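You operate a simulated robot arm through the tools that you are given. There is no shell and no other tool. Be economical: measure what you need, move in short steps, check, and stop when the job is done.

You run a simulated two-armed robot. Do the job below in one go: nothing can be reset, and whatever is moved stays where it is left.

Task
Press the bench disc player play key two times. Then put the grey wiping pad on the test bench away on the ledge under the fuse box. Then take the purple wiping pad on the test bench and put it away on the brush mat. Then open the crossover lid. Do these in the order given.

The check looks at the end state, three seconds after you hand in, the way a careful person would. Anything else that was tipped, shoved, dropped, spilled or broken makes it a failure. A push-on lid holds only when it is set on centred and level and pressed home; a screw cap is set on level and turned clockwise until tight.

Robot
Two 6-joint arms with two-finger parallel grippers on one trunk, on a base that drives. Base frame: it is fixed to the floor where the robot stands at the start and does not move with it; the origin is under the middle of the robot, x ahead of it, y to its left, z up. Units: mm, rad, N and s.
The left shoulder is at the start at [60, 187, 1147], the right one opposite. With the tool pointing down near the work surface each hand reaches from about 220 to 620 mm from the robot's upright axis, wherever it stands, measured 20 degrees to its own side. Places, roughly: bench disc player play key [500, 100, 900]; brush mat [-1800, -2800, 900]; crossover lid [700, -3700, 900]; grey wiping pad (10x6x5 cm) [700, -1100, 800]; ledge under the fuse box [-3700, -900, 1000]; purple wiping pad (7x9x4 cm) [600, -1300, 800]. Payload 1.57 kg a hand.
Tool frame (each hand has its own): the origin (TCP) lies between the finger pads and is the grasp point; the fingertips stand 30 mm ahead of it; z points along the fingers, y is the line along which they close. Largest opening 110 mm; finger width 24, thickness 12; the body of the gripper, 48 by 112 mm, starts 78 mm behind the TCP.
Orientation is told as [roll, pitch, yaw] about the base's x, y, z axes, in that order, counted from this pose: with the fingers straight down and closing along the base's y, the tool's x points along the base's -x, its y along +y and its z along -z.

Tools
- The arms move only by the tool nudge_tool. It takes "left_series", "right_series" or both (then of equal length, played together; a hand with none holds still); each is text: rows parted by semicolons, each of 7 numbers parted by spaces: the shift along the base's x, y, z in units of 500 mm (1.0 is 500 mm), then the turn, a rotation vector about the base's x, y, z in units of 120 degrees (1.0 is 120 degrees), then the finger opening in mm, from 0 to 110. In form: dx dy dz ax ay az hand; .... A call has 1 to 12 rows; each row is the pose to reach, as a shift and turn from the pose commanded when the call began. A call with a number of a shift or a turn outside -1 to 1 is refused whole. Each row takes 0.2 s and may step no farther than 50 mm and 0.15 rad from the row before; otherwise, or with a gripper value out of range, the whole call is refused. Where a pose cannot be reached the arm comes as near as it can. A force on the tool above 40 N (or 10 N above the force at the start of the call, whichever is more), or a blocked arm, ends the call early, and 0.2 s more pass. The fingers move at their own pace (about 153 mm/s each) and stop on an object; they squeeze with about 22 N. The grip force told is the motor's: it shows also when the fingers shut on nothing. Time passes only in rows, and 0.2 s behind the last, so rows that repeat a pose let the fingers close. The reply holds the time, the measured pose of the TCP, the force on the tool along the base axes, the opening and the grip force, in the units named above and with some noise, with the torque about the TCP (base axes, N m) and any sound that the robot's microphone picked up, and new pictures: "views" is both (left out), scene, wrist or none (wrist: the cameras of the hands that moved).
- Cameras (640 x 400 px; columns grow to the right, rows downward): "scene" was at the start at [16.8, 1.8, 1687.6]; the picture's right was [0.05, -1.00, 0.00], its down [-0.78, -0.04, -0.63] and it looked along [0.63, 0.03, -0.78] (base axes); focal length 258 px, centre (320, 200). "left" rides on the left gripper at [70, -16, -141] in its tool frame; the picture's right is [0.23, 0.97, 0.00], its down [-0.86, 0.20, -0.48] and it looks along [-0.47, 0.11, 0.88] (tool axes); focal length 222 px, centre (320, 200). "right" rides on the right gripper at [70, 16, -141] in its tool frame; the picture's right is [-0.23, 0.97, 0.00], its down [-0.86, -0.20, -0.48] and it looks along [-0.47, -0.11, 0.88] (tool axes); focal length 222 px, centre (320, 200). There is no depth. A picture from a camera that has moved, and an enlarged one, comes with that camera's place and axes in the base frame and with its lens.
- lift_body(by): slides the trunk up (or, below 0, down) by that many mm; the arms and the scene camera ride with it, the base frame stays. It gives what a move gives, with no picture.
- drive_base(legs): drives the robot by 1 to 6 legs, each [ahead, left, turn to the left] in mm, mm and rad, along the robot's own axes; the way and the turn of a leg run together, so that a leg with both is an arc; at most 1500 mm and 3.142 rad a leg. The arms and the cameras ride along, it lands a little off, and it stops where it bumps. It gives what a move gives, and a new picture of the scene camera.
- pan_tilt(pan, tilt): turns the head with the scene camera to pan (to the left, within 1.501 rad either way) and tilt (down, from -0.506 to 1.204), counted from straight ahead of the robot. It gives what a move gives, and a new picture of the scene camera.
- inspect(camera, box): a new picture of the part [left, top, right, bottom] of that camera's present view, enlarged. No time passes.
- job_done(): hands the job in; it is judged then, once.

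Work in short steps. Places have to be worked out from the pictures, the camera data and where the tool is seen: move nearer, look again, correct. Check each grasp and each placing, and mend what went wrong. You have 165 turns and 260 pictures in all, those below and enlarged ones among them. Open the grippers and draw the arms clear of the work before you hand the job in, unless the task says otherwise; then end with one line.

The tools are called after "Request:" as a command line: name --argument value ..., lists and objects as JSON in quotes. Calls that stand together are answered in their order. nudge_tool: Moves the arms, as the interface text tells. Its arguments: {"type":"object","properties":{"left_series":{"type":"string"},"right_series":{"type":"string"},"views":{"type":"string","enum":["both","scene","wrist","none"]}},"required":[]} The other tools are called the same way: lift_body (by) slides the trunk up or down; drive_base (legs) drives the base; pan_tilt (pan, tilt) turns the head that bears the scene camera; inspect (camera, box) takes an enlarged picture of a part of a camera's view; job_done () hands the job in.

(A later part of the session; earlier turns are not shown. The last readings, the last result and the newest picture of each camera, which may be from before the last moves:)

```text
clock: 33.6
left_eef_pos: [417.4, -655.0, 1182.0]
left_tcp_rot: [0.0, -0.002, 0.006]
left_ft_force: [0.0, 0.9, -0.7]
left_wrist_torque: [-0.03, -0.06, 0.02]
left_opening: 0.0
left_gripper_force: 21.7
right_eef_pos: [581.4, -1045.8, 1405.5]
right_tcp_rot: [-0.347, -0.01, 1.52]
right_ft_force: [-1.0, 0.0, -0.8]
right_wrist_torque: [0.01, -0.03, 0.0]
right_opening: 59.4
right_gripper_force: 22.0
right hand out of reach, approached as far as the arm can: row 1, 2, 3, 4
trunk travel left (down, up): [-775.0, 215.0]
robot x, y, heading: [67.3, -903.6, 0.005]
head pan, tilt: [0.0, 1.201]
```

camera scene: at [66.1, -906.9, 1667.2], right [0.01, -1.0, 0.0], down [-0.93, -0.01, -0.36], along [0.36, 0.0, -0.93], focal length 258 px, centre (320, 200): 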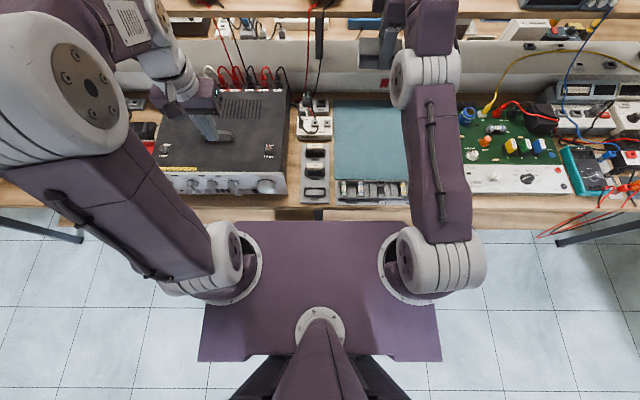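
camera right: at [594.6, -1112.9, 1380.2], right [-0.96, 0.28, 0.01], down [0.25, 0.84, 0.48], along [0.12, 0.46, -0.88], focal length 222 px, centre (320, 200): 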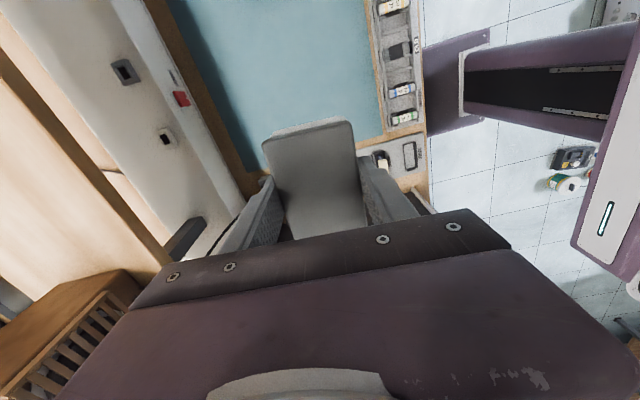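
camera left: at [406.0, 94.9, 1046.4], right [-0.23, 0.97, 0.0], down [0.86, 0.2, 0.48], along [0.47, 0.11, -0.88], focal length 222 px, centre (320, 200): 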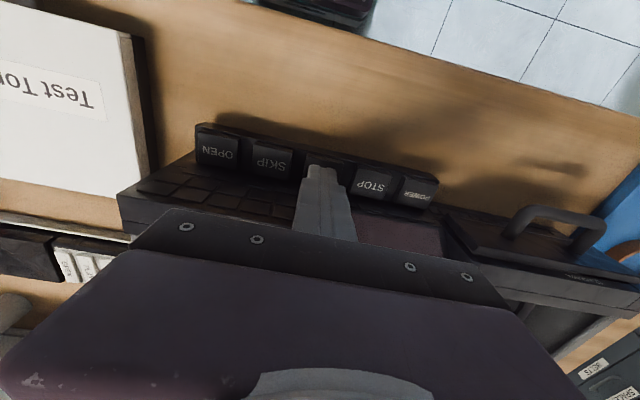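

The tilt swung the whole arm rigidly: wrist and elbow are at their limits. Tilting the other way (about +y) should bring the arm down out of this posture; I do that in part.

Request:
nudge_tool --right_series "0 0 -0.08 0 0.07 0 40; 0 0 -0.16 0 0.14 0 40; 0 0 -0.25 0 0.21 0 40; 0 0 -0.33 0 0.28 0 40; 0 0 -0.4 0 0.33 0 40" --views "scene"

```text
clock: 34.8
left_eef_pos: [420.8, -654.8, 1182.1]
left_tcp_rot: [0.0, 0.0, 0.008]
left_ft_force: [0.3, 0.5, 0.5]
left_wrist_torque: [0.0, -0.01, -0.01]
left_opening: 0.0
left_gripper_force: 21.4
right_eef_pos: [555.2, -1047.8, 1192.7]
right_tcp_rot: [0.346, 0.022, 1.525]
right_ft_force: [0.5, 0.4, -0.8]
right_wrist_torque: [-0.03, 0.05, 0.02]
right_opening: 59.5
right_gripper_force: 21.7
right hand out of reach, approached as far as the arm can: row 2, 3, 4, 5
trunk travel left (down, up): [-775.0, 215.0]
robot x, y, heading: [70.4, -905.0, 0.0]
head pan, tilt: [0.0, 1.201]
camera scene: at [66.8, -906.9, 1667.3], right [0.01, -1.0, 0.0], down [-0.93, -0.01, -0.36], along [0.36, 0.0, -0.93], focal length 258 px, centre (320, 200)
```

scene: 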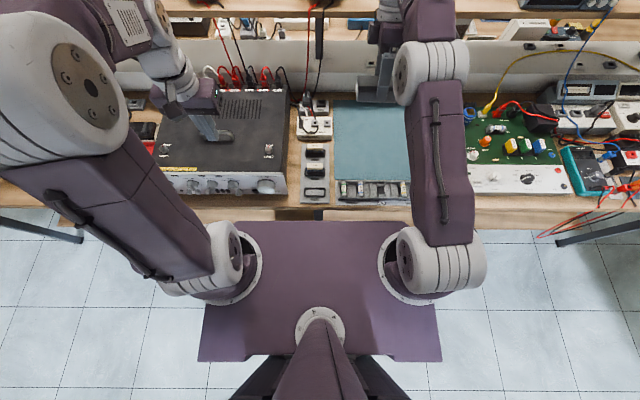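

I look at the right arm itself to understand its posture.

Request:
pan_tilt --pan -0.4 --tilt 0.5

Request:
inspect --camera "left" --box '[0, 0, 640, 400]'

Request:
inspect --camera "right" --box '[0, 0, 640, 400]'

```text
clock: 35.9
left_eef_pos: [419.7, -655.2, 1181.1]
left_tcp_rot: [0.001, -0.001, 0.008]
left_ft_force: [-0.4, 0.5, -0.2]
left_wrist_torque: [-0.01, 0.0, -0.01]
left_opening: 0.0
left_gripper_force: 21.0
right_eef_pos: [554.9, -1047.6, 1193.0]
right_tcp_rot: [0.342, 0.023, 1.526]
right_ft_force: [0.3, -0.6, -0.1]
right_wrist_torque: [-0.02, -0.01, 0.0]
right_opening: 59.2
right_gripper_force: 21.8
trunk travel left (down, up): [-775.0, 215.0]
robot x, y, heading: [66.5, -906.7, 0.01]
head pan, tilt: [-0.4, 0.499]
camera scene: at [94.1, -941.9, 1720.8], right [-0.38, -0.92, 0.0], down [-0.44, 0.18, -0.88], along [0.81, -0.34, -0.48], focal length 258 px, centre (320, 200)
```

scene: 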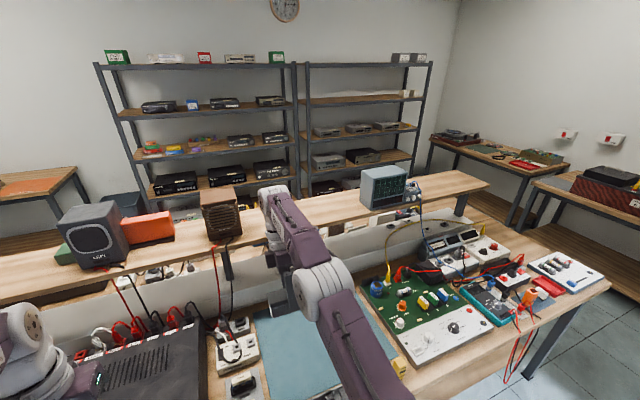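

```text
1.00 times, centred on (320, 200) of left
camera zoom: at [349.7, -671.2, 1323.4], right [-0.23, 0.97, 0.0], down [0.85, 0.2, 0.48], along [0.47, 0.11, -0.88], focal length 222 px, centre (320, 200)
```

zoom: 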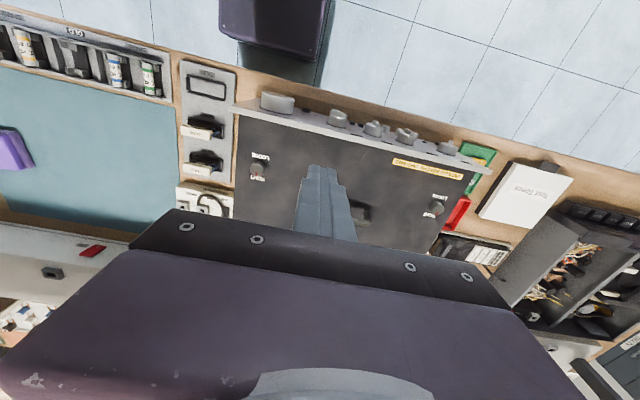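

```text
1.00 times, centred on (320, 200) of right
camera zoom: at [585.2, -1115.5, 1334.4], right [-0.91, 0.28, 0.32], down [0.39, 0.85, 0.36], along [-0.17, 0.45, -0.87], focal length 222 px, centre (320, 200)
```

zoom: 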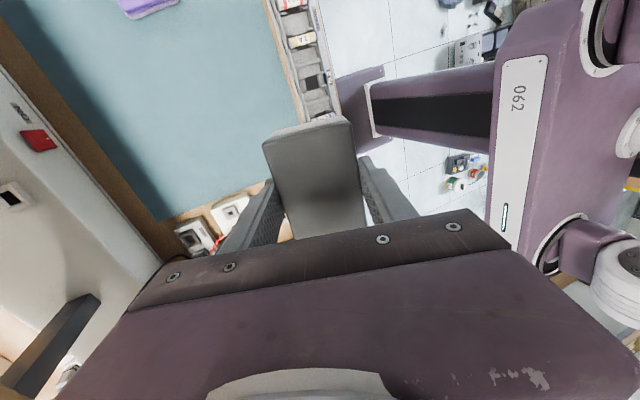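

The arm is stretched nearly straight upward with the wrist at a limit. I rotate the tool back in yaw (toward its well-behaved start orientation) with the position shift pulled inward, to free it.

Request:
nudge_tool --right_series "0 0 0 0 0 -0.07 40; 0 0 0 0 0 -0.14 40; 0 0 0 0 0 -0.21 40; 0 0 0 0 0 -0.28 40; 0 0 0 0 0 -0.35 40; 0 0 0 0 0 -0.42 40; 0 0 0 0 0 -0.49 40; 0 0 0 0 0 -0.56 40; 0 0 0 0 0 -0.63 40; 0 0 0 0 0 -0.7 40" --views "scene"

```text
clock: 38.1
left_eef_pos: [418.6, -654.3, 1182.7]
left_tcp_rot: [-0.002, 0.0, 0.007]
left_ft_force: [0.1, 0.1, -0.3]
left_wrist_torque: [0.01, 0.02, -0.01]
left_opening: 0.0
left_gripper_force: 21.1
right_eef_pos: [552.4, -1047.3, 1194.1]
right_tcp_rot: [0.346, 0.024, 0.058]
right_ft_force: [0.0, 0.2, -0.8]
right_wrist_torque: [0.01, 0.03, 0.02]
right_opening: 59.4
right_gripper_force: 22.2
trunk travel left (down, up): [-775.0, 215.0]
robot x, y, heading: [70.6, -903.2, 0.004]
head pan, tilt: [-0.4, 0.499]
camera scene: at [93.3, -942.0, 1720.9], right [-0.38, -0.92, 0.0], down [-0.44, 0.18, -0.88], along [0.81, -0.34, -0.48], focal length 258 px, centre (320, 200)
```

scene: 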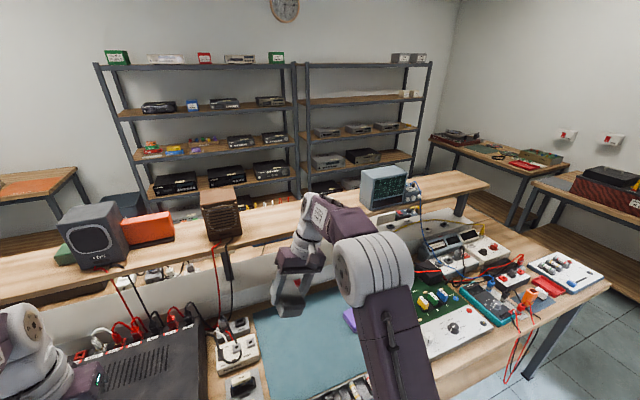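

Freed. Now I level the tool (undo the 0.346 rad roll) and retract.

Request:
nudge_tool --right_series "-0.03 0 0 -0.06 0 0 40; -0.08 -0.02 0 -0.12 0 0 40; -0.14 -0.04 0 -0.165 -0.01 0 40; -0.2 -0.06 0 -0.165 -0.01 0 40; -0.26 -0.08 -0.02 -0.165 -0.01 0 40; -0.3 -0.1 -0.02 -0.165 -0.01 0 40" --views "both"

```text
clock: 39.5
left_eef_pos: [417.9, -654.4, 1181.0]
left_tcp_rot: [0.0, 0.0, 0.007]
left_ft_force: [1.2, -0.1, -0.4]
left_wrist_torque: [0.0, -0.01, 0.01]
left_opening: 0.0
left_gripper_force: 21.4
right_eef_pos: [401.9, -1094.8, 1182.3]
right_tcp_rot: [0.0, 0.022, 0.052]
right_ft_force: [-0.6, 0.2, -0.8]
right_wrist_torque: [0.0, -0.02, 0.03]
right_opening: 59.3
right_gripper_force: 21.9
trunk travel left (down, up): [-775.0, 215.0]
robot x, y, heading: [71.2, -904.4, 0.002]
head pan, tilt: [-0.4, 0.499]
camera scene: at [92.8, -942.3, 1720.9], right [-0.38, -0.92, 0.0], down [-0.44, 0.18, -0.88], along [0.81, -0.34, -0.48], focal length 258 px, centre (320, 200)
camera right: at [336.0, -1081.8, 1325.5], right [0.18, 0.98, -0.01], down [0.87, -0.15, 0.46], along [0.45, -0.09, -0.89], focal length 222 px, centre (320, 200)
```

scene: 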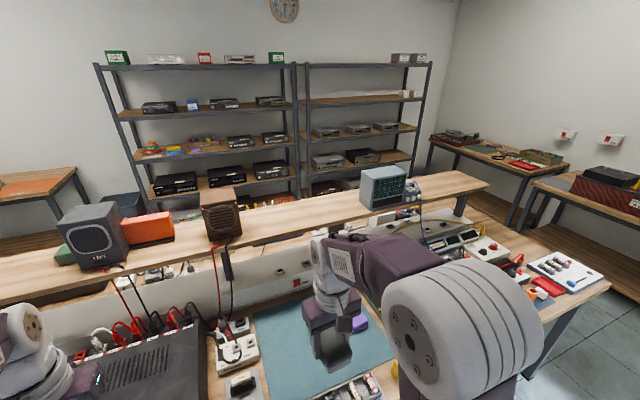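
right: 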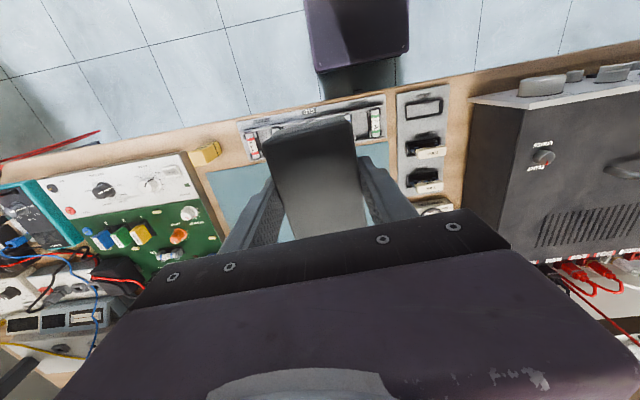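

Pad held, arm in the good posture. I back off 250 mm, shift left away from floor clutter, then turn round to see the way toward the ledge.

Request:
drive_base --legs '[[-250, 0, 0], [0, 400, 0], [0, 0, 1.57]]'

Request:
pan_tilt --pan 1.2 --tilt 0.45

```text
clock: 47.4
left_eef_pos: [-447.8, -155.5, 1181.8]
left_tcp_rot: [0.002, 0.0, 1.612]
left_ft_force: [0.1, -1.0, -0.6]
left_wrist_torque: [0.01, -0.01, -0.01]
left_opening: 0.1
left_gripper_force: 21.8
right_eef_pos: [-6.6, -155.0, 1183.5]
right_tcp_rot: [-0.001, 0.022, 1.658]
right_ft_force: [0.2, 0.9, -0.4]
right_wrist_torque: [-0.02, -0.01, 0.02]
right_opening: 59.5
right_gripper_force: 22.1
trunk travel left (down, up): [-775.0, 215.0]
robot x, y, heading: [-183.0, -495.9, 1.619]
head pan, tilt: [-0.4, 0.499]
camera scene: at [-149.7, -473.9, 1720.9], right [0.94, -0.35, 0.0], down [-0.17, -0.45, -0.88], along [0.31, 0.82, -0.48], focal length 258 px, centre (320, 200)
```

scene: 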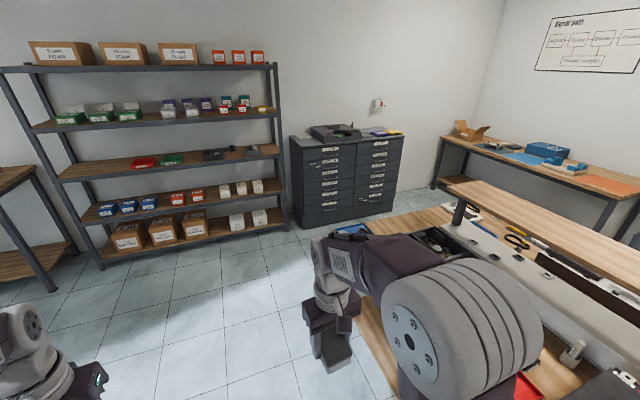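

```text
clock: 49.0
left_eef_pos: [-448.1, -156.1, 1181.6]
left_tcp_rot: [0.0, 0.0, 1.612]
left_ft_force: [0.1, 0.3, -0.9]
left_wrist_torque: [-0.02, -0.02, 0.0]
left_opening: 0.0
left_gripper_force: 21.6
right_eef_pos: [-7.0, -155.5, 1182.1]
right_tcp_rot: [0.001, 0.023, 1.658]
right_ft_force: [-0.3, 0.0, -0.5]
right_wrist_torque: [0.0, 0.04, 0.0]
right_opening: 59.4
right_gripper_force: 21.5
trunk travel left (down, up): [-775.0, 215.0]
robot x, y, heading: [-187.5, -497.3, 1.613]
head pan, tilt: [1.201, 0.45]
camera scene: at [-268.6, -529.5, 1725.4], right [0.32, 0.95, 0.0], down [0.41, -0.14, -0.9], along [-0.85, 0.29, -0.44], focal length 258 px, centre (320, 200)
```

scene: 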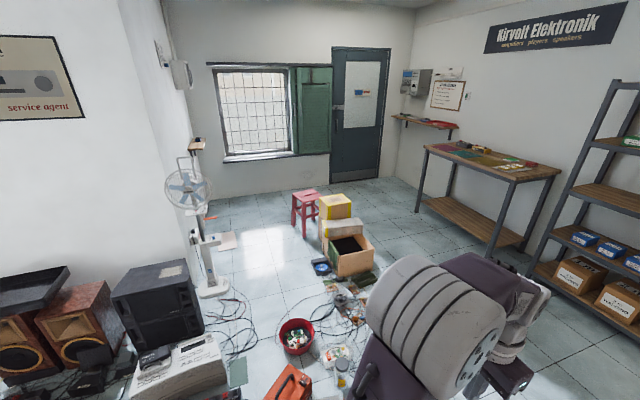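

The ledge should project near (200,142): the small wooden ledge beneath the box on the left wall, near the fan. I enlarge it, and the floor route.

Request:
inspect --camera "scene" --box '[120, 20, 280, 140]'

Request:
inspect --camera "scene" --box '[120, 130, 440, 330]'

```text
3.33 times, centred on (200, 80) of scene
camera zoom: at [-268.6, -529.5, 1725.4], right [0.32, 0.95, 0.0], down [0.41, -0.14, -0.9], along [-0.85, 0.29, -0.44], focal length 861 px, centre (720, 600)
```

zoom: 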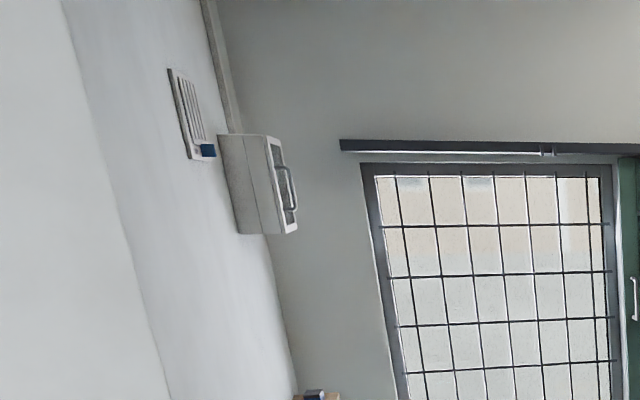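

```text
2.00 times, centred on (280, 230) of scene
camera zoom: at [-268.6, -529.5, 1725.4], right [0.32, 0.95, 0.0], down [0.41, -0.14, -0.9], along [-0.85, 0.29, -0.44], focal length 516 px, centre (400, 140)
```

zoom: 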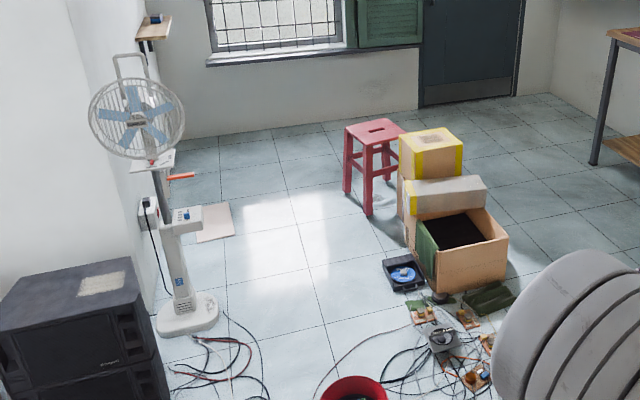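

The floor is cluttered between, with the ledge at about (-3700,-900) past the fan. The free route is along y≈1150: I drive ahead there and turn to face -x, then look.

Request:
drive_base --legs '[[1500, 0, 0], [100, 0, 0], [0, 0, 1.53]]'

Request:
pan_tilt --pan 0.15 --tilt 0.55

```text
clock: 61.0
left_eef_pos: [-607.3, 857.7, 1181.8]
left_tcp_rot: [0.0, 0.001, -3.134]
left_ft_force: [-0.2, -0.6, 0.3]
left_wrist_torque: [0.01, 0.01, -0.01]
left_opening: 0.1
left_gripper_force: 21.5
right_eef_pos: [-592.6, 1298.6, 1183.9]
right_tcp_rot: [0.001, 0.023, -3.089]
right_ft_force: [0.2, 0.0, -0.4]
right_wrist_torque: [0.01, 0.01, 0.03]
right_opening: 59.5
right_gripper_force: 22.0
trunk travel left (down, up): [-775.0, 215.0]
robot x, y, heading: [-259.7, 1105.3, -3.138]
head pan, tilt: [1.201, 0.45]
camera scene: at [-229.0, 1019.6, 1725.4], right [-0.93, 0.36, 0.0], down [0.15, 0.41, -0.9], along [-0.32, -0.84, -0.44], focal length 258 px, centre (320, 200)
```

scene: 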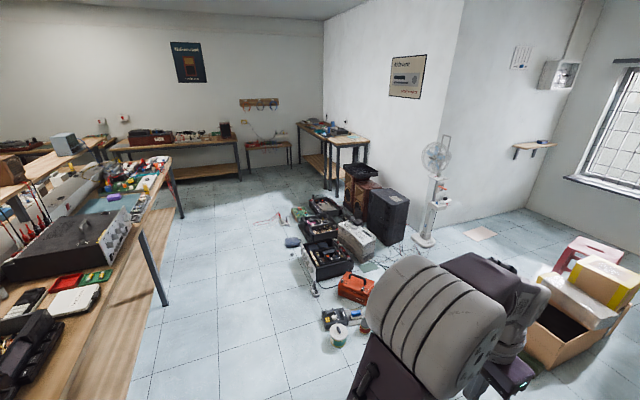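

```text
clock: 62.3
left_eef_pos: [-606.7, 857.5, 1182.9]
left_tcp_rot: [0.0, 0.0, -3.133]
left_ft_force: [0.2, 0.2, 0.2]
left_wrist_torque: [-0.02, -0.05, -0.02]
left_opening: 0.1
left_gripper_force: 21.0
right_eef_pos: [-590.9, 1296.8, 1182.2]
right_tcp_rot: [-0.001, 0.023, -3.089]
right_ft_force: [0.7, -0.2, -0.9]
right_wrist_torque: [-0.01, -0.04, -0.03]
right_opening: 59.6
right_gripper_force: 22.2
trunk travel left (down, up): [-775.0, 215.0]
robot x, y, heading: [-257.2, 1106.6, -3.135]
head pan, tilt: [0.15, 0.55]
camera scene: at [-285.0, 1091.2, 1716.3], right [-0.16, 0.99, 0.0], down [0.52, 0.08, -0.85], along [-0.84, -0.13, -0.52], focal length 258 px, centre (320, 200)
```

scene: 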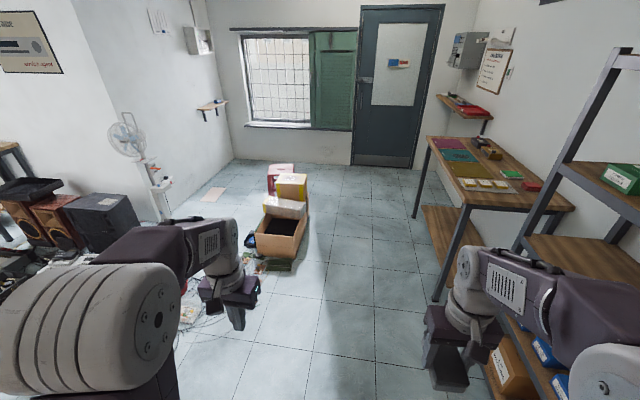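

Clear lane along y≈1230 between the boxes and the right bench. I drive it, turning to face -y near x≈-3400.

Request:
drive_base --legs '[[0, -120, 0], [1500, 0, 0]]'

```text
clock: 70.6
left_eef_pos: [-2135.9, 984.5, 1180.8]
left_tcp_rot: [0.0, 0.0, 3.132]
left_ft_force: [0.4, -0.5, 0.3]
left_wrist_torque: [-0.02, -0.02, 0.01]
left_opening: 0.0
left_gripper_force: 21.5
right_eef_pos: [-2114.3, 1424.7, 1183.3]
right_tcp_rot: [0.0, 0.022, -3.104]
right_ft_force: [-0.3, -0.2, -0.6]
right_wrist_torque: [-0.01, 0.0, -0.04]
right_opening: 59.4
right_gripper_force: 22.2
trunk travel left (down, up): [-775.0, 215.0]
robot x, y, heading: [-1781.2, 1229.7, 3.133]
head pan, tilt: [0.15, 0.55]
camera scene: at [-1809.8, 1214.2, 1716.3], right [-0.14, 0.99, 0.0], down [0.52, 0.07, -0.85], along [-0.84, -0.12, -0.52], focal length 258 px, centre (320, 200)
```

scene: 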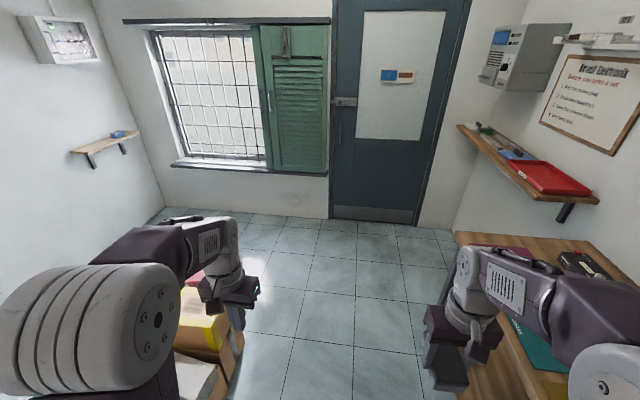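

Clear ahead. I continue 1650 and turn to face -y.

Request:
drive_base --legs '[[1500, 0, 0], [190, 0, 0], [0, 0, 1.58]]'

Request:
pan_tilt --pan 0.0 --tilt 0.6

```text
clock: 83.1
left_eef_pos: [-3201.1, 929.6, 1182.4]
left_tcp_rot: [0.001, 0.0, -1.562]
left_ft_force: [0.0, 0.7, 0.7]
left_wrist_torque: [-0.01, -0.02, 0.0]
left_opening: 0.0
left_gripper_force: 21.4
right_eef_pos: [-3641.0, 943.8, 1183.0]
right_tcp_rot: [0.002, 0.023, -1.518]
right_ft_force: [-0.2, 0.1, -0.3]
right_wrist_torque: [-0.03, -0.03, 0.0]
right_opening: 59.4
right_gripper_force: 22.1
trunk travel left (down, up): [-775.0, 215.0]
robot x, y, heading: [-3452.2, 1280.2, -1.564]
head pan, tilt: [0.15, 0.55]
camera scene: at [-3437.3, 1248.8, 1716.3], right [-0.99, -0.16, 0.0], down [-0.08, 0.52, -0.85], along [0.13, -0.84, -0.52], focal length 258 px, centre (320, 200)
```

scene: 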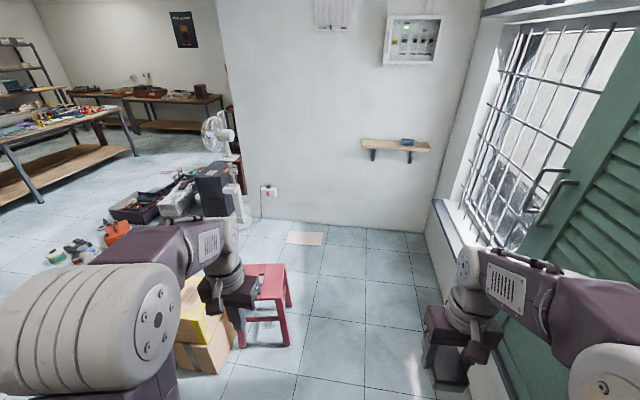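

```text
clock: 83.8
left_eef_pos: [-3201.2, 930.0, 1181.8]
left_tcp_rot: [0.0, 0.001, -1.562]
left_ft_force: [-0.7, 0.2, 0.6]
left_wrist_torque: [-0.02, -0.02, 0.02]
left_opening: 0.0
left_gripper_force: 21.3
right_eef_pos: [-3641.3, 944.4, 1183.2]
right_tcp_rot: [0.0, 0.023, -1.518]
right_ft_force: [0.4, -0.3, -0.9]
right_wrist_torque: [0.01, 0.0, 0.02]
right_opening: 59.3
right_gripper_force: 22.4
trunk travel left (down, up): [-775.0, 215.0]
robot x, y, heading: [-3454.1, 1278.0, -1.561]
head pan, tilt: [0.0, 0.6]
camera scene: at [-3450.5, 1249.1, 1711.8], right [-1.0, -0.01, 0.0], down [0.0, 0.56, -0.83], along [0.01, -0.83, -0.56], focal length 258 px, centre (320, 200)
```

scene: 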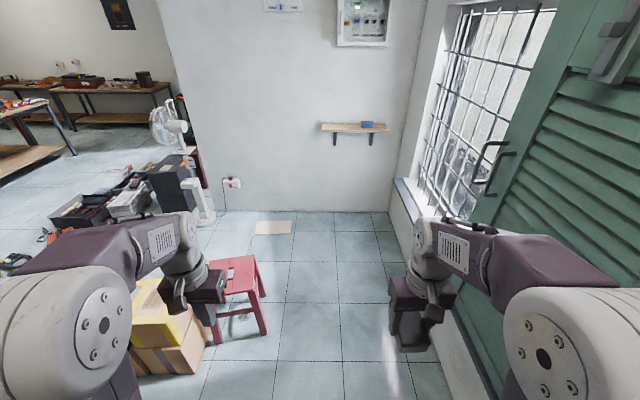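

The ledge sits at z≈1000 on the wall y≈-1066, x from about -3450 to -4010 with a blue item near x≈-3840. I sidestep right from the stool and drive closer.

Request:
drive_base --legs '[[0, -100, 0], [1300, 0, 0]]'

Request:
lift_body --by 170

```text
clock: 91.0
left_eef_pos: [-3298.6, -357.1, 1182.4]
left_tcp_rot: [-0.001, 0.0, -1.574]
left_ft_force: [0.8, 0.2, 0.1]
left_wrist_torque: [-0.01, 0.0, -0.01]
left_opening: 0.0
left_gripper_force: 21.0
right_eef_pos: [-3739.5, -336.9, 1183.1]
right_tcp_rot: [0.002, 0.021, -1.528]
right_ft_force: [-0.4, 0.1, -1.5]
right_wrist_torque: [-0.02, 0.01, -0.02]
right_opening: 59.3
right_gripper_force: 22.2
trunk travel left (down, up): [-775.0, 215.0]
robot x, y, heading: [-3548.1, -6.7, -1.57]
head pan, tilt: [0.0, 0.6]
camera scene: at [-3544.9, -34.0, 1711.8], right [-1.0, 0.0, 0.0], down [0.0, 0.56, -0.83], along [0.0, -0.83, -0.56], focal length 258 px, centre (320, 200)
```

scene: 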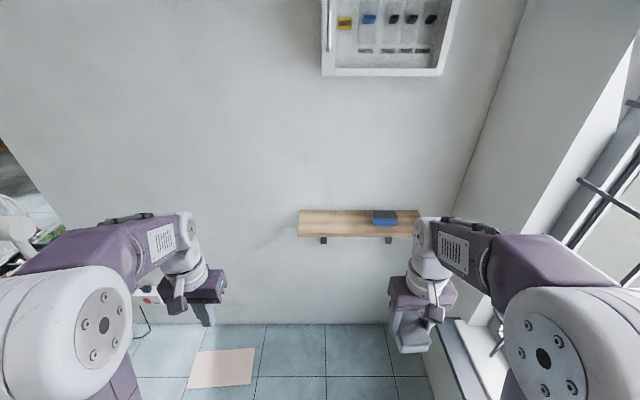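

```text
clock: 92.9
left_eef_pos: [-3298.2, -355.6, 1350.8]
left_tcp_rot: [-0.001, 0.001, -1.573]
left_ft_force: [0.0, 0.8, 0.2]
left_wrist_torque: [0.02, -0.01, 0.01]
left_opening: 0.2
left_gripper_force: 20.9
right_eef_pos: [-3737.9, -336.8, 1352.7]
right_tcp_rot: [-0.001, 0.023, -1.529]
right_ft_force: [0.6, -0.3, -1.3]
right_wrist_torque: [-0.01, -0.01, 0.0]
right_opening: 59.4
right_gripper_force: 21.9
trunk travel left (down, up): [-945.0, 45.0]
robot x, y, heading: [-3544.8, -4.7, -1.57]
head pan, tilt: [0.0, 0.6]
```

Ledge: x −3452…−3961, free part left of the blue box (x > −3787), y from about −858 to −1045. I edge right 45 mm (a paper sheet lies on the floor at left) and go ahead 400.

Request:
drive_base --legs '[[0, -45, 0], [400, 0, 0]]'

Request:
inspect --camera "right" --box '[0, 0, 640, 400]'

```text
clock: 95.9
left_eef_pos: [-3347.1, -743.3, 1352.7]
left_tcp_rot: [0.0, -0.001, -1.577]
left_ft_force: [0.0, 0.2, -0.6]
left_wrist_torque: [0.0, -0.01, 0.01]
left_opening: 0.0
left_gripper_force: 21.3
right_eef_pos: [-3786.0, -722.3, 1353.5]
right_tcp_rot: [-0.002, 0.021, -1.533]
right_ft_force: [0.2, 0.2, -0.3]
right_wrist_torque: [0.02, 0.03, -0.01]
right_opening: 59.5
right_gripper_force: 21.8
trunk travel left (down, up): [-945.0, 45.0]
robot x, y, heading: [-3594.0, -391.5, -1.58]
head pan, tilt: [0.0, 0.6]
camera scene: at [-3590.4, -419.2, 1881.9], right [-1.0, 0.01, 0.0], down [0.0, 0.56, -0.83], along [-0.01, -0.83, -0.56], focal length 258 px, centre (320, 200)
```

scene: 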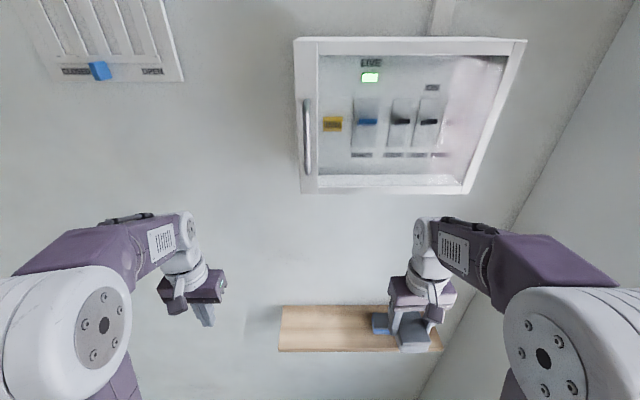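

```text
1.00 times, centred on (320, 200) of right
camera zoom: at [-3771.4, -654.2, 1496.3], right [0.98, -0.19, -0.01], down [-0.17, -0.87, 0.46], along [-0.09, -0.45, -0.89], focal length 222 px, centre (320, 200)
```

zoom: 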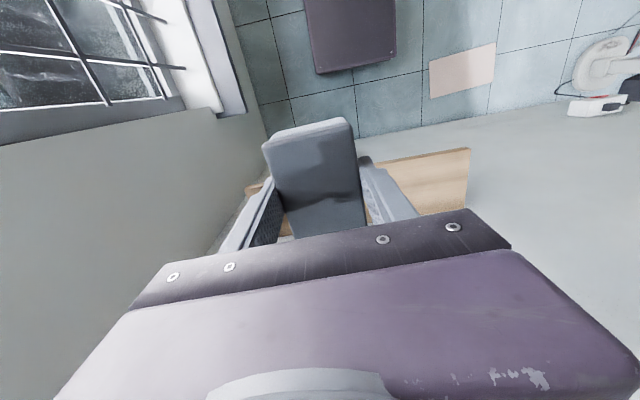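

Ledge top ≈ z 996, front edge y≈-845, left end x≈-3463. I carry the pad over x≈-3620, y≈-928, stopping at TCP z≈1110 to check.

Request:
nudge_tool --right_series "0.08 0 0 0 0 0 40; 0.16 -0.02 0 0 0 0 40; 0.23 -0.07 -0.02 0 0 0 40; 0.28 -0.14 -0.04 0 0 0 40; 0.32 -0.21 -0.08 0 0 0 40; 0.332 -0.28 -0.14 0 0 0 40; 0.332 -0.34 -0.2 0 0 0 40; 0.332 -0.39 -0.26 0 0 0 40; 0.332 -0.41 -0.33 0 0 0 40; 0.332 -0.41 -0.41 0 0 0 40; 0.332 -0.41 -0.48 0 0 0 40"

```text
clock: 98.3
left_eef_pos: [-3346.3, -747.3, 1351.7]
left_tcp_rot: [0.0, 0.001, -1.577]
left_ft_force: [0.4, 0.5, 0.2]
left_wrist_torque: [-0.02, 0.0, 0.0]
left_opening: 0.0
left_gripper_force: 21.7
right_eef_pos: [-3618.8, -937.2, 1109.7]
right_tcp_rot: [0.0, 0.021, -1.532]
right_ft_force: [0.2, 0.5, -0.1]
right_wrist_torque: [0.02, 0.0, 0.02]
right_opening: 59.3
right_gripper_force: 21.6
trunk travel left (down, up): [-945.0, 45.0]
robot x, y, heading: [-3594.6, -392.7, -1.576]
head pan, tilt: [0.0, 0.6]
camera scene: at [-3591.5, -424.9, 1881.8], right [-1.0, 0.01, 0.0], down [0.0, 0.57, -0.82], along [-0.01, -0.82, -0.57], focal length 258 px, centre (320, 200)
camera right: at [-3604.2, -869.0, 1252.1], right [0.98, -0.19, -0.01], down [-0.17, -0.87, 0.46], along [-0.09, -0.45, -0.89], focal length 222 px, centre (320, 200)
```

scene: 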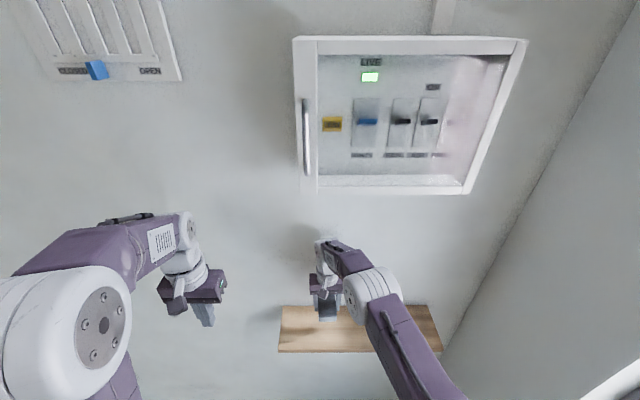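
right: 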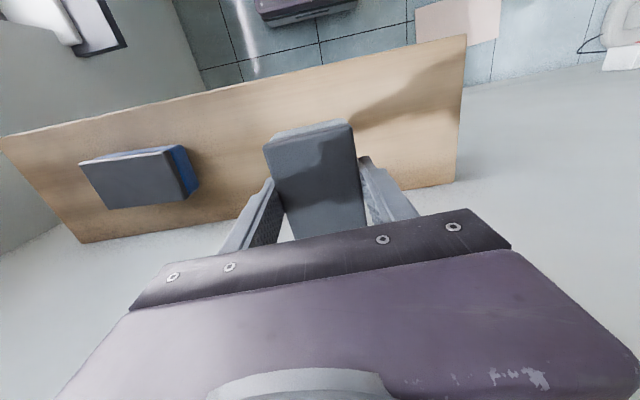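

Ledge spans y≈-854…-1005; the pad is ~15 mm too deep, so I shift +12 in y and descend to just above contact.

Request:
nudge_tool --right_series "0 0.012 -0.04 0 0 0 40; 0 0.024 -0.09 0 0 0 40; 0 0.024 -0.124 0 -0.0 0 40; 0 0.024 -0.13 0 0 0 40; 0 0.024 -0.135 0 0 0 40; 0 0.024 -0.14 0 0 0 40" --views "wrist"

```text
clock: 99.7
left_eef_pos: [-3347.7, -746.2, 1351.2]
left_tcp_rot: [0.0, 0.0, -1.579]
left_ft_force: [-0.6, -0.4, 0.3]
left_wrist_torque: [0.01, -0.04, -0.04]
left_opening: 0.2
left_gripper_force: 21.0
right_eef_pos: [-3620.5, -918.4, 1042.2]
right_tcp_rot: [-0.002, 0.023, -1.533]
right_ft_force: [-0.1, -0.4, -1.2]
right_wrist_torque: [0.01, 0.02, 0.01]
right_opening: 59.5
right_gripper_force: 21.9
trunk travel left (down, up): [-945.0, 45.0]
robot x, y, heading: [-3593.7, -393.4, -1.581]
head pan, tilt: [0.0, 0.6]
camera right: at [-3606.4, -851.0, 1185.7], right [0.98, -0.19, -0.01], down [-0.17, -0.87, 0.46], along [-0.09, -0.45, -0.89], focal length 222 px, centre (320, 200)
```

right: 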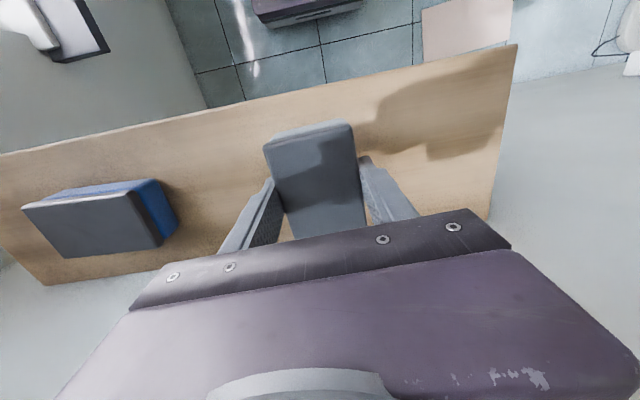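

Still hovering. I creep down 2 mm a row, watching for contact force.

Request:
nudge_tool --right_series "0 0 -0.004 0 0 0 40; 0 0 -0.008 0 0 0 40; 0 0 -0.012 0 0 0 40; 0 0 -0.016 0 0 0 40; 0 0 -0.02 0 0 0 40" --views "none"

```text
clock: 100.9
left_eef_pos: [-3347.3, -745.9, 1352.7]
left_tcp_rot: [0.0, -0.001, -1.577]
left_ft_force: [0.3, 0.3, -0.4]
left_wrist_torque: [0.02, 0.0, -0.01]
left_opening: 0.0
left_gripper_force: 20.6
right_eef_pos: [-3619.8, -920.0, 1033.1]
right_tcp_rot: [0.001, 0.02, -1.532]
right_ft_force: [0.0, -0.5, -0.3]
right_wrist_torque: [0.03, -0.01, -0.01]
right_opening: 59.5
right_gripper_force: 22.0
trunk travel left (down, up): [-945.0, 45.0]
robot x, y, heading: [-3590.3, -393.7, -1.58]
head pan, tilt: [0.0, 0.6]
```

Request:
nudge_tool --right_series "0 0 -0.004 0 0 0 40; 0 0 -0.008 0 0 0 40; 0 0 -0.012 0 0 0 40; 0 0 -0.016 0 0 0 40; 0 0 -0.02 0 0 0 40" --views "wrist"

```text
clock: 102.1
left_eef_pos: [-3346.4, -747.4, 1351.9]
left_tcp_rot: [-0.001, 0.0, -1.577]
left_ft_force: [-0.2, 0.8, 0.9]
left_wrist_torque: [-0.03, 0.02, -0.03]
left_opening: 0.0
left_gripper_force: 21.0
right_eef_pos: [-3620.3, -918.2, 1022.9]
right_tcp_rot: [0.0, 0.022, -1.531]
right_ft_force: [0.4, 0.7, -0.2]
right_wrist_torque: [-0.01, 0.01, -0.02]
right_opening: 59.4
right_gripper_force: 22.1
trunk travel left (down, up): [-945.0, 45.0]
robot x, y, heading: [-3591.5, -392.5, -1.579]
head pan, tilt: [0.0, 0.6]
camera right: at [-3606.1, -850.4, 1165.6], right [0.98, -0.19, -0.01], down [-0.17, -0.87, 0.46], along [-0.09, -0.45, -0.89], focal length 222 px, centre (320, 200)
```

right: 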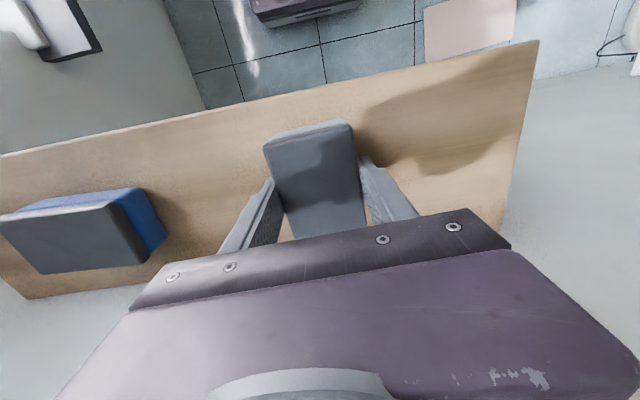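

Recomputed ledge top ≈ 978–988; continue creeping.

Request:
nudge_tool --right_series "0 0 -0.004 0 0 0 40; 0 0 -0.008 0 0 0 40; 0 0 -0.012 0 0 0 40; 0 0 -0.016 0 0 0 40" --views "none"

```text
clock: 103.1
left_eef_pos: [-3346.1, -744.1, 1353.0]
left_tcp_rot: [0.001, -0.002, -1.578]
left_ft_force: [-0.8, 0.3, -0.2]
left_wrist_torque: [0.01, 0.01, -0.01]
left_opening: 0.1
left_gripper_force: 21.5
right_eef_pos: [-3620.2, -915.7, 1015.5]
right_tcp_rot: [-0.001, 0.023, -1.532]
right_ft_force: [0.1, 5.4, 20.7]
right_wrist_torque: [-0.27, -0.14, -0.02]
right_opening: 60.1
right_gripper_force: 18.3
trunk travel left (down, up): [-945.0, 45.0]
robot x, y, heading: [-3598.0, -388.9, -1.581]
head pan, tilt: [0.0, 0.6]
```

Contact (20 N). I ease up 1.5 mm and open the fingers, then look.

Request:
nudge_tool --right_series "0 0 0.003 0 0 0 40; 0 0 0.003 0 0 0 70; 0 0 0.003 0 0 0 90; 0 0 0.003 0 0 0 90" --views "wrist"

```text
clock: 104.1
left_eef_pos: [-3345.8, -746.6, 1351.6]
left_tcp_rot: [0.002, 0.001, -1.579]
left_ft_force: [-0.1, 0.5, 0.2]
left_wrist_torque: [0.0, -0.03, 0.03]
left_opening: 0.0
left_gripper_force: 21.2
right_eef_pos: [-3621.1, -917.0, 1014.7]
right_tcp_rot: [-0.003, 0.023, -1.532]
right_ft_force: [-0.2, 0.0, 0.2]
right_wrist_torque: [0.03, 0.02, 0.02]
right_opening: 89.9
right_gripper_force: 0.0
trunk travel left (down, up): [-945.0, 45.0]
robot x, y, heading: [-3591.1, -395.8, -1.581]
head pan, tilt: [0.0, 0.6]
camera right: at [-3606.8, -850.8, 1158.6], right [0.98, -0.19, -0.01], down [-0.17, -0.87, 0.46], along [-0.09, -0.45, -0.89], focal length 222 px, centre (320, 200)
```

right: 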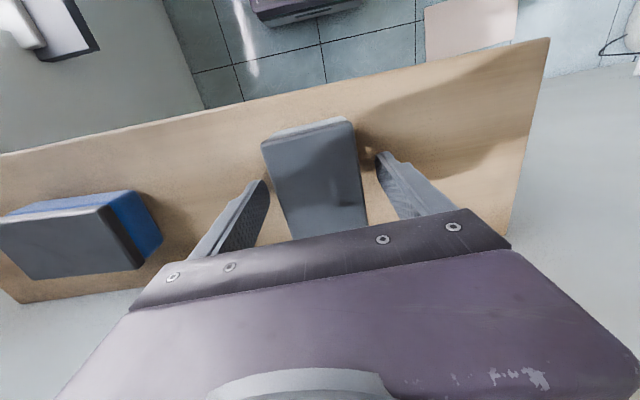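

Released; the pad stands flat. I lift straight up and retract.

Request:
nudge_tool --right_series "0 0 0.05 0 0 0 95; 0 0 0.13 0 0 0 95; 0 0.02 0.22 0 0 0 95; 0 0.06 0.31 0 0 0 95; -0.03 0.12 0.38 0 0 0 95; -0.08 0.2 0.44 0 0 0 95; -0.14 0.27 0.49 0 0 0 95; -0.2 0.33 0.52 0 0 0 95; -0.26 0.38 0.55 0 0 0 95; -0.32 0.41 0.58 0 0 0 95; -0.33 0.41 0.64 0 0 0 95" --views "both"

```text
refused: row 6 steps farther than a row can; nothing moved
```

Request:
nudge_tool --right_series "0 0 0.05 0 0 0 95; 0 0 0.13 0 0 0 95; 0 0.02 0.22 0 0 0 95; 0 0.06 0.3 0 0 0 95; -0.03 0.12 0.36 0 0 0 95; -0.07 0.18 0.42 0 0 0 95; -0.12 0.24 0.47 0 0 0 95; -0.17 0.3 0.51 0 0 0 95; -0.22 0.36 0.55 0 0 0 95; -0.28 0.4 0.58 0 0 0 95; -0.33 0.42 0.64 0 0 0 95" --views "both"

```text
clock: 106.5
left_eef_pos: [-3347.9, -745.1, 1352.0]
left_tcp_rot: [-0.001, 0.001, -1.579]
left_ft_force: [-0.2, 0.8, 0.1]
left_wrist_torque: [-0.03, 0.01, 0.03]
left_opening: 0.0
left_gripper_force: 21.3
right_eef_pos: [-3787.1, -705.2, 1338.4]
right_tcp_rot: [0.001, 0.022, -1.531]
right_ft_force: [0.0, -0.2, -0.4]
right_wrist_torque: [0.02, -0.01, -0.01]
right_opening: 95.2
right_gripper_force: 0.0
trunk travel left (down, up): [-945.0, 45.0]
robot x, y, heading: [-3591.0, -390.7, -1.579]
head pan, tilt: [0.0, 0.6]
camera scene: at [-3592.5, -422.1, 1881.8], right [-1.0, 0.01, 0.0], down [0.0, 0.56, -0.83], along [-0.01, -0.83, -0.56], focal length 258 px, centre (320, 200)
camera right: at [-3773.4, -637.9, 1480.8], right [0.98, -0.19, -0.01], down [-0.17, -0.87, 0.46], along [-0.09, -0.45, -0.89], focal length 222 px, centre (320, 200)
```

scene: 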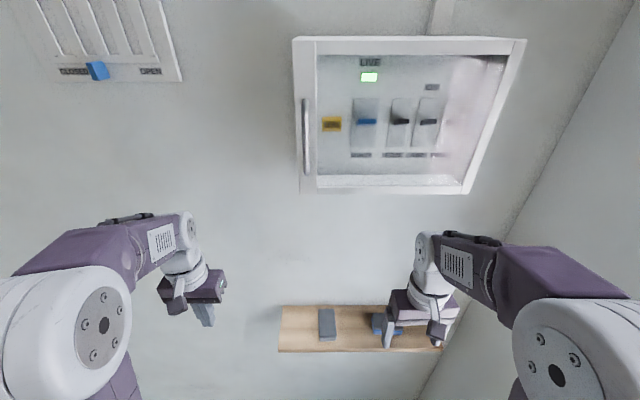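
right: 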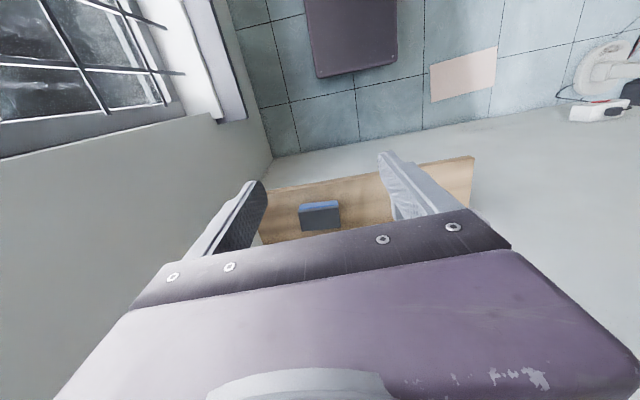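

Grey pad is on the ledge. I back out the way I came and turn to face +x, then lower the trunk.

Request:
drive_base --legs '[[-1500, 0, 0], [-130, 0, 0], [0, 0, 1.58]]'

Request:
lift_body --by -170

```text
clock: 118.6
left_eef_pos: [-3240.3, 1487.9, 1350.6]
left_tcp_rot: [0.001, 0.0, -0.003]
left_ft_force: [0.1, 0.5, 0.4]
left_wrist_torque: [0.02, -0.02, -0.01]
left_opening: 0.0
left_gripper_force: 20.4
right_eef_pos: [-3277.0, 1046.4, 1337.5]
right_tcp_rot: [0.001, 0.023, 0.043]
right_ft_force: [0.4, 0.3, 0.2]
right_wrist_torque: [0.01, 0.01, 0.02]
right_opening: 95.0
right_gripper_force: 0.1
trunk travel left (down, up): [-945.0, 45.0]
robot x, y, heading: [-3595.2, 1238.6, -0.003]
head pan, tilt: [0.0, 0.6]
camera scene: at [-3563.2, 1238.6, 1881.8], right [0.0, -1.0, 0.0], down [-0.56, 0.0, -0.83], along [0.83, 0.0, -0.56], focal length 258 px, centre (320, 200)
```

scene: 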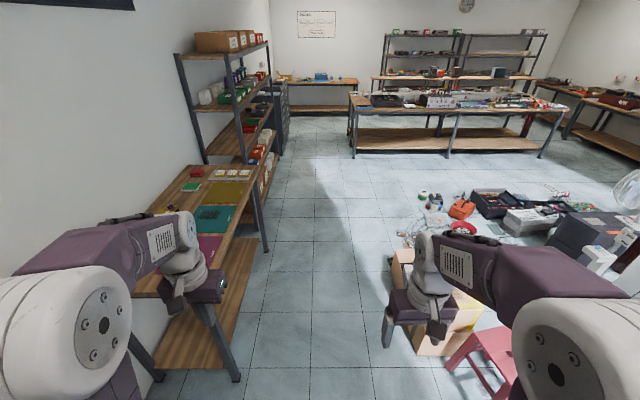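

```text
clock: 120.5
left_eef_pos: [-3241.0, 1488.2, 1182.3]
left_tcp_rot: [0.0, 0.0, -0.003]
left_ft_force: [0.5, 0.2, 0.6]
left_wrist_torque: [0.03, 0.0, 0.0]
left_opening: 0.0
left_gripper_force: 21.3
right_eef_pos: [-3276.8, 1048.0, 1168.5]
right_tcp_rot: [0.0, 0.021, 0.043]
right_ft_force: [-0.4, -0.6, -0.2]
right_wrist_torque: [-0.04, -0.02, -0.02]
right_opening: 94.9
right_gripper_force: 0.2
trunk travel left (down, up): [-775.0, 215.0]
robot x, y, heading: [-3591.9, 1241.7, -0.002]
head pan, tilt: [0.0, 0.6]
```

The lane ahead is clear. I drive 3400 forward along it.

Request:
drive_base --legs '[[1500, 0, 0], [1500, 0, 0], [380, 0, 0]]'

Request:
pan_tilt --pan -1.1 --tilt 0.65

```text
clock: 136.8
left_eef_pos: [118.6, 1328.1, 1181.3]
left_tcp_rot: [0.0, -0.001, -0.088]
left_ft_force: [-0.1, -0.1, 0.5]
left_wrist_torque: [0.0, -0.02, 0.0]
left_opening: 0.2
left_gripper_force: 21.2
right_eef_pos: [42.7, 891.6, 1168.4]
right_tcp_rot: [-0.002, 0.02, -0.044]
right_ft_force: [-0.4, -0.4, -0.6]
right_wrist_torque: [-0.01, 0.0, 0.02]
right_opening: 95.0
right_gripper_force: 0.1
trunk travel left (down, up): [-775.0, 215.0]
robot x, y, heading: [-254.1, 1110.9, -0.086]
head pan, tilt: [0.0, 0.6]
camera scene: at [-225.4, 1107.1, 1711.9], right [-0.09, -1.0, 0.0], down [-0.56, 0.05, -0.83], along [0.82, -0.07, -0.56], focal length 258 px, centre (320, 200)
```

scene: 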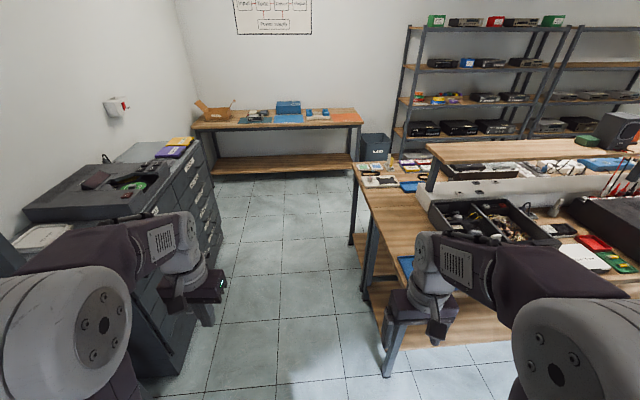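

```text
clock: 138.1
left_eef_pos: [120.0, 1327.0, 1181.7]
left_tcp_rot: [0.002, 0.001, -0.089]
left_ft_force: [-0.6, 0.3, -0.4]
left_wrist_torque: [0.02, 0.02, 0.01]
left_opening: 0.0
left_gripper_force: 21.0
right_eef_pos: [44.8, 892.5, 1167.6]
right_tcp_rot: [-0.001, 0.022, -0.043]
right_ft_force: [0.2, -0.8, -0.4]
right_wrist_torque: [0.01, -0.03, 0.0]
right_opening: 95.0
right_gripper_force: 0.1
trunk travel left (down, up): [-775.0, 215.0]
robot x, y, heading: [-254.6, 1110.6, -0.09]
head pan, tilt: [-1.1, 0.649]
camera scene: at [-279.0, 1034.3, 1707.6], right [-0.93, -0.37, 0.0], down [-0.23, 0.56, -0.8], along [0.3, -0.74, -0.6], focal length 258 px, centre (320, 200)
```

scene: 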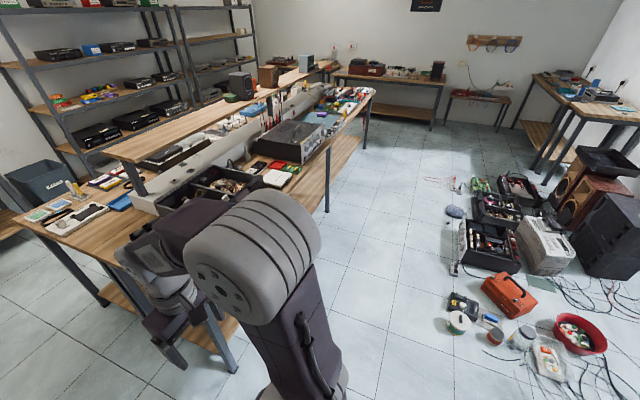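

Heading drifted −0.09; I correct it, then strafe right along the bench to y≈-1130 (floor items lie at x<-760, clear).

Request:
drive_base --legs '[[0, 0, 0.09], [60, 0, 0], [0, -1500, 0]]'

```text
clock: 146.8
left_eef_pos: [131.1, -187.3, 1181.4]
left_tcp_rot: [-0.001, -0.002, -0.054]
left_ft_force: [-0.3, -1.1, 0.8]
left_wrist_torque: [0.03, -0.02, 0.02]
left_opening: 0.0
left_gripper_force: 21.7
right_eef_pos: [71.6, -624.4, 1168.1]
right_tcp_rot: [-0.003, 0.024, -0.008]
right_ft_force: [0.4, -0.5, 0.7]
right_wrist_torque: [0.04, -0.04, 0.01]
right_opening: 95.1
right_gripper_force: 0.0
trunk travel left (down, up): [-775.0, 215.0]
robot x, y, heading: [-232.3, -418.9, -0.052]
head pan, tilt: [-1.1, 0.649]
camera scene: at [-256.8, -493.4, 1707.6], right [-0.91, -0.41, 0.0], down [-0.25, 0.55, -0.8], along [0.32, -0.73, -0.6], focal length 258 px, centre (320, 200)
```

scene: 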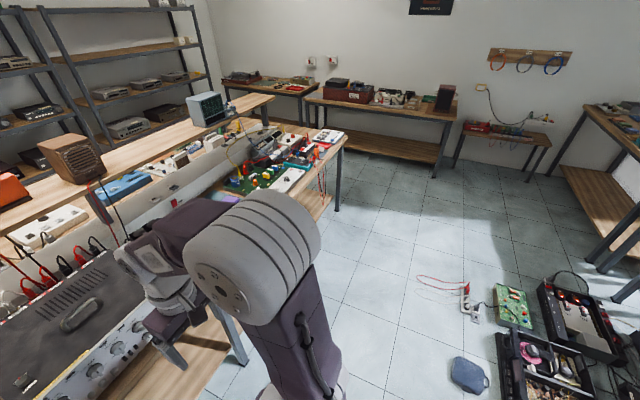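

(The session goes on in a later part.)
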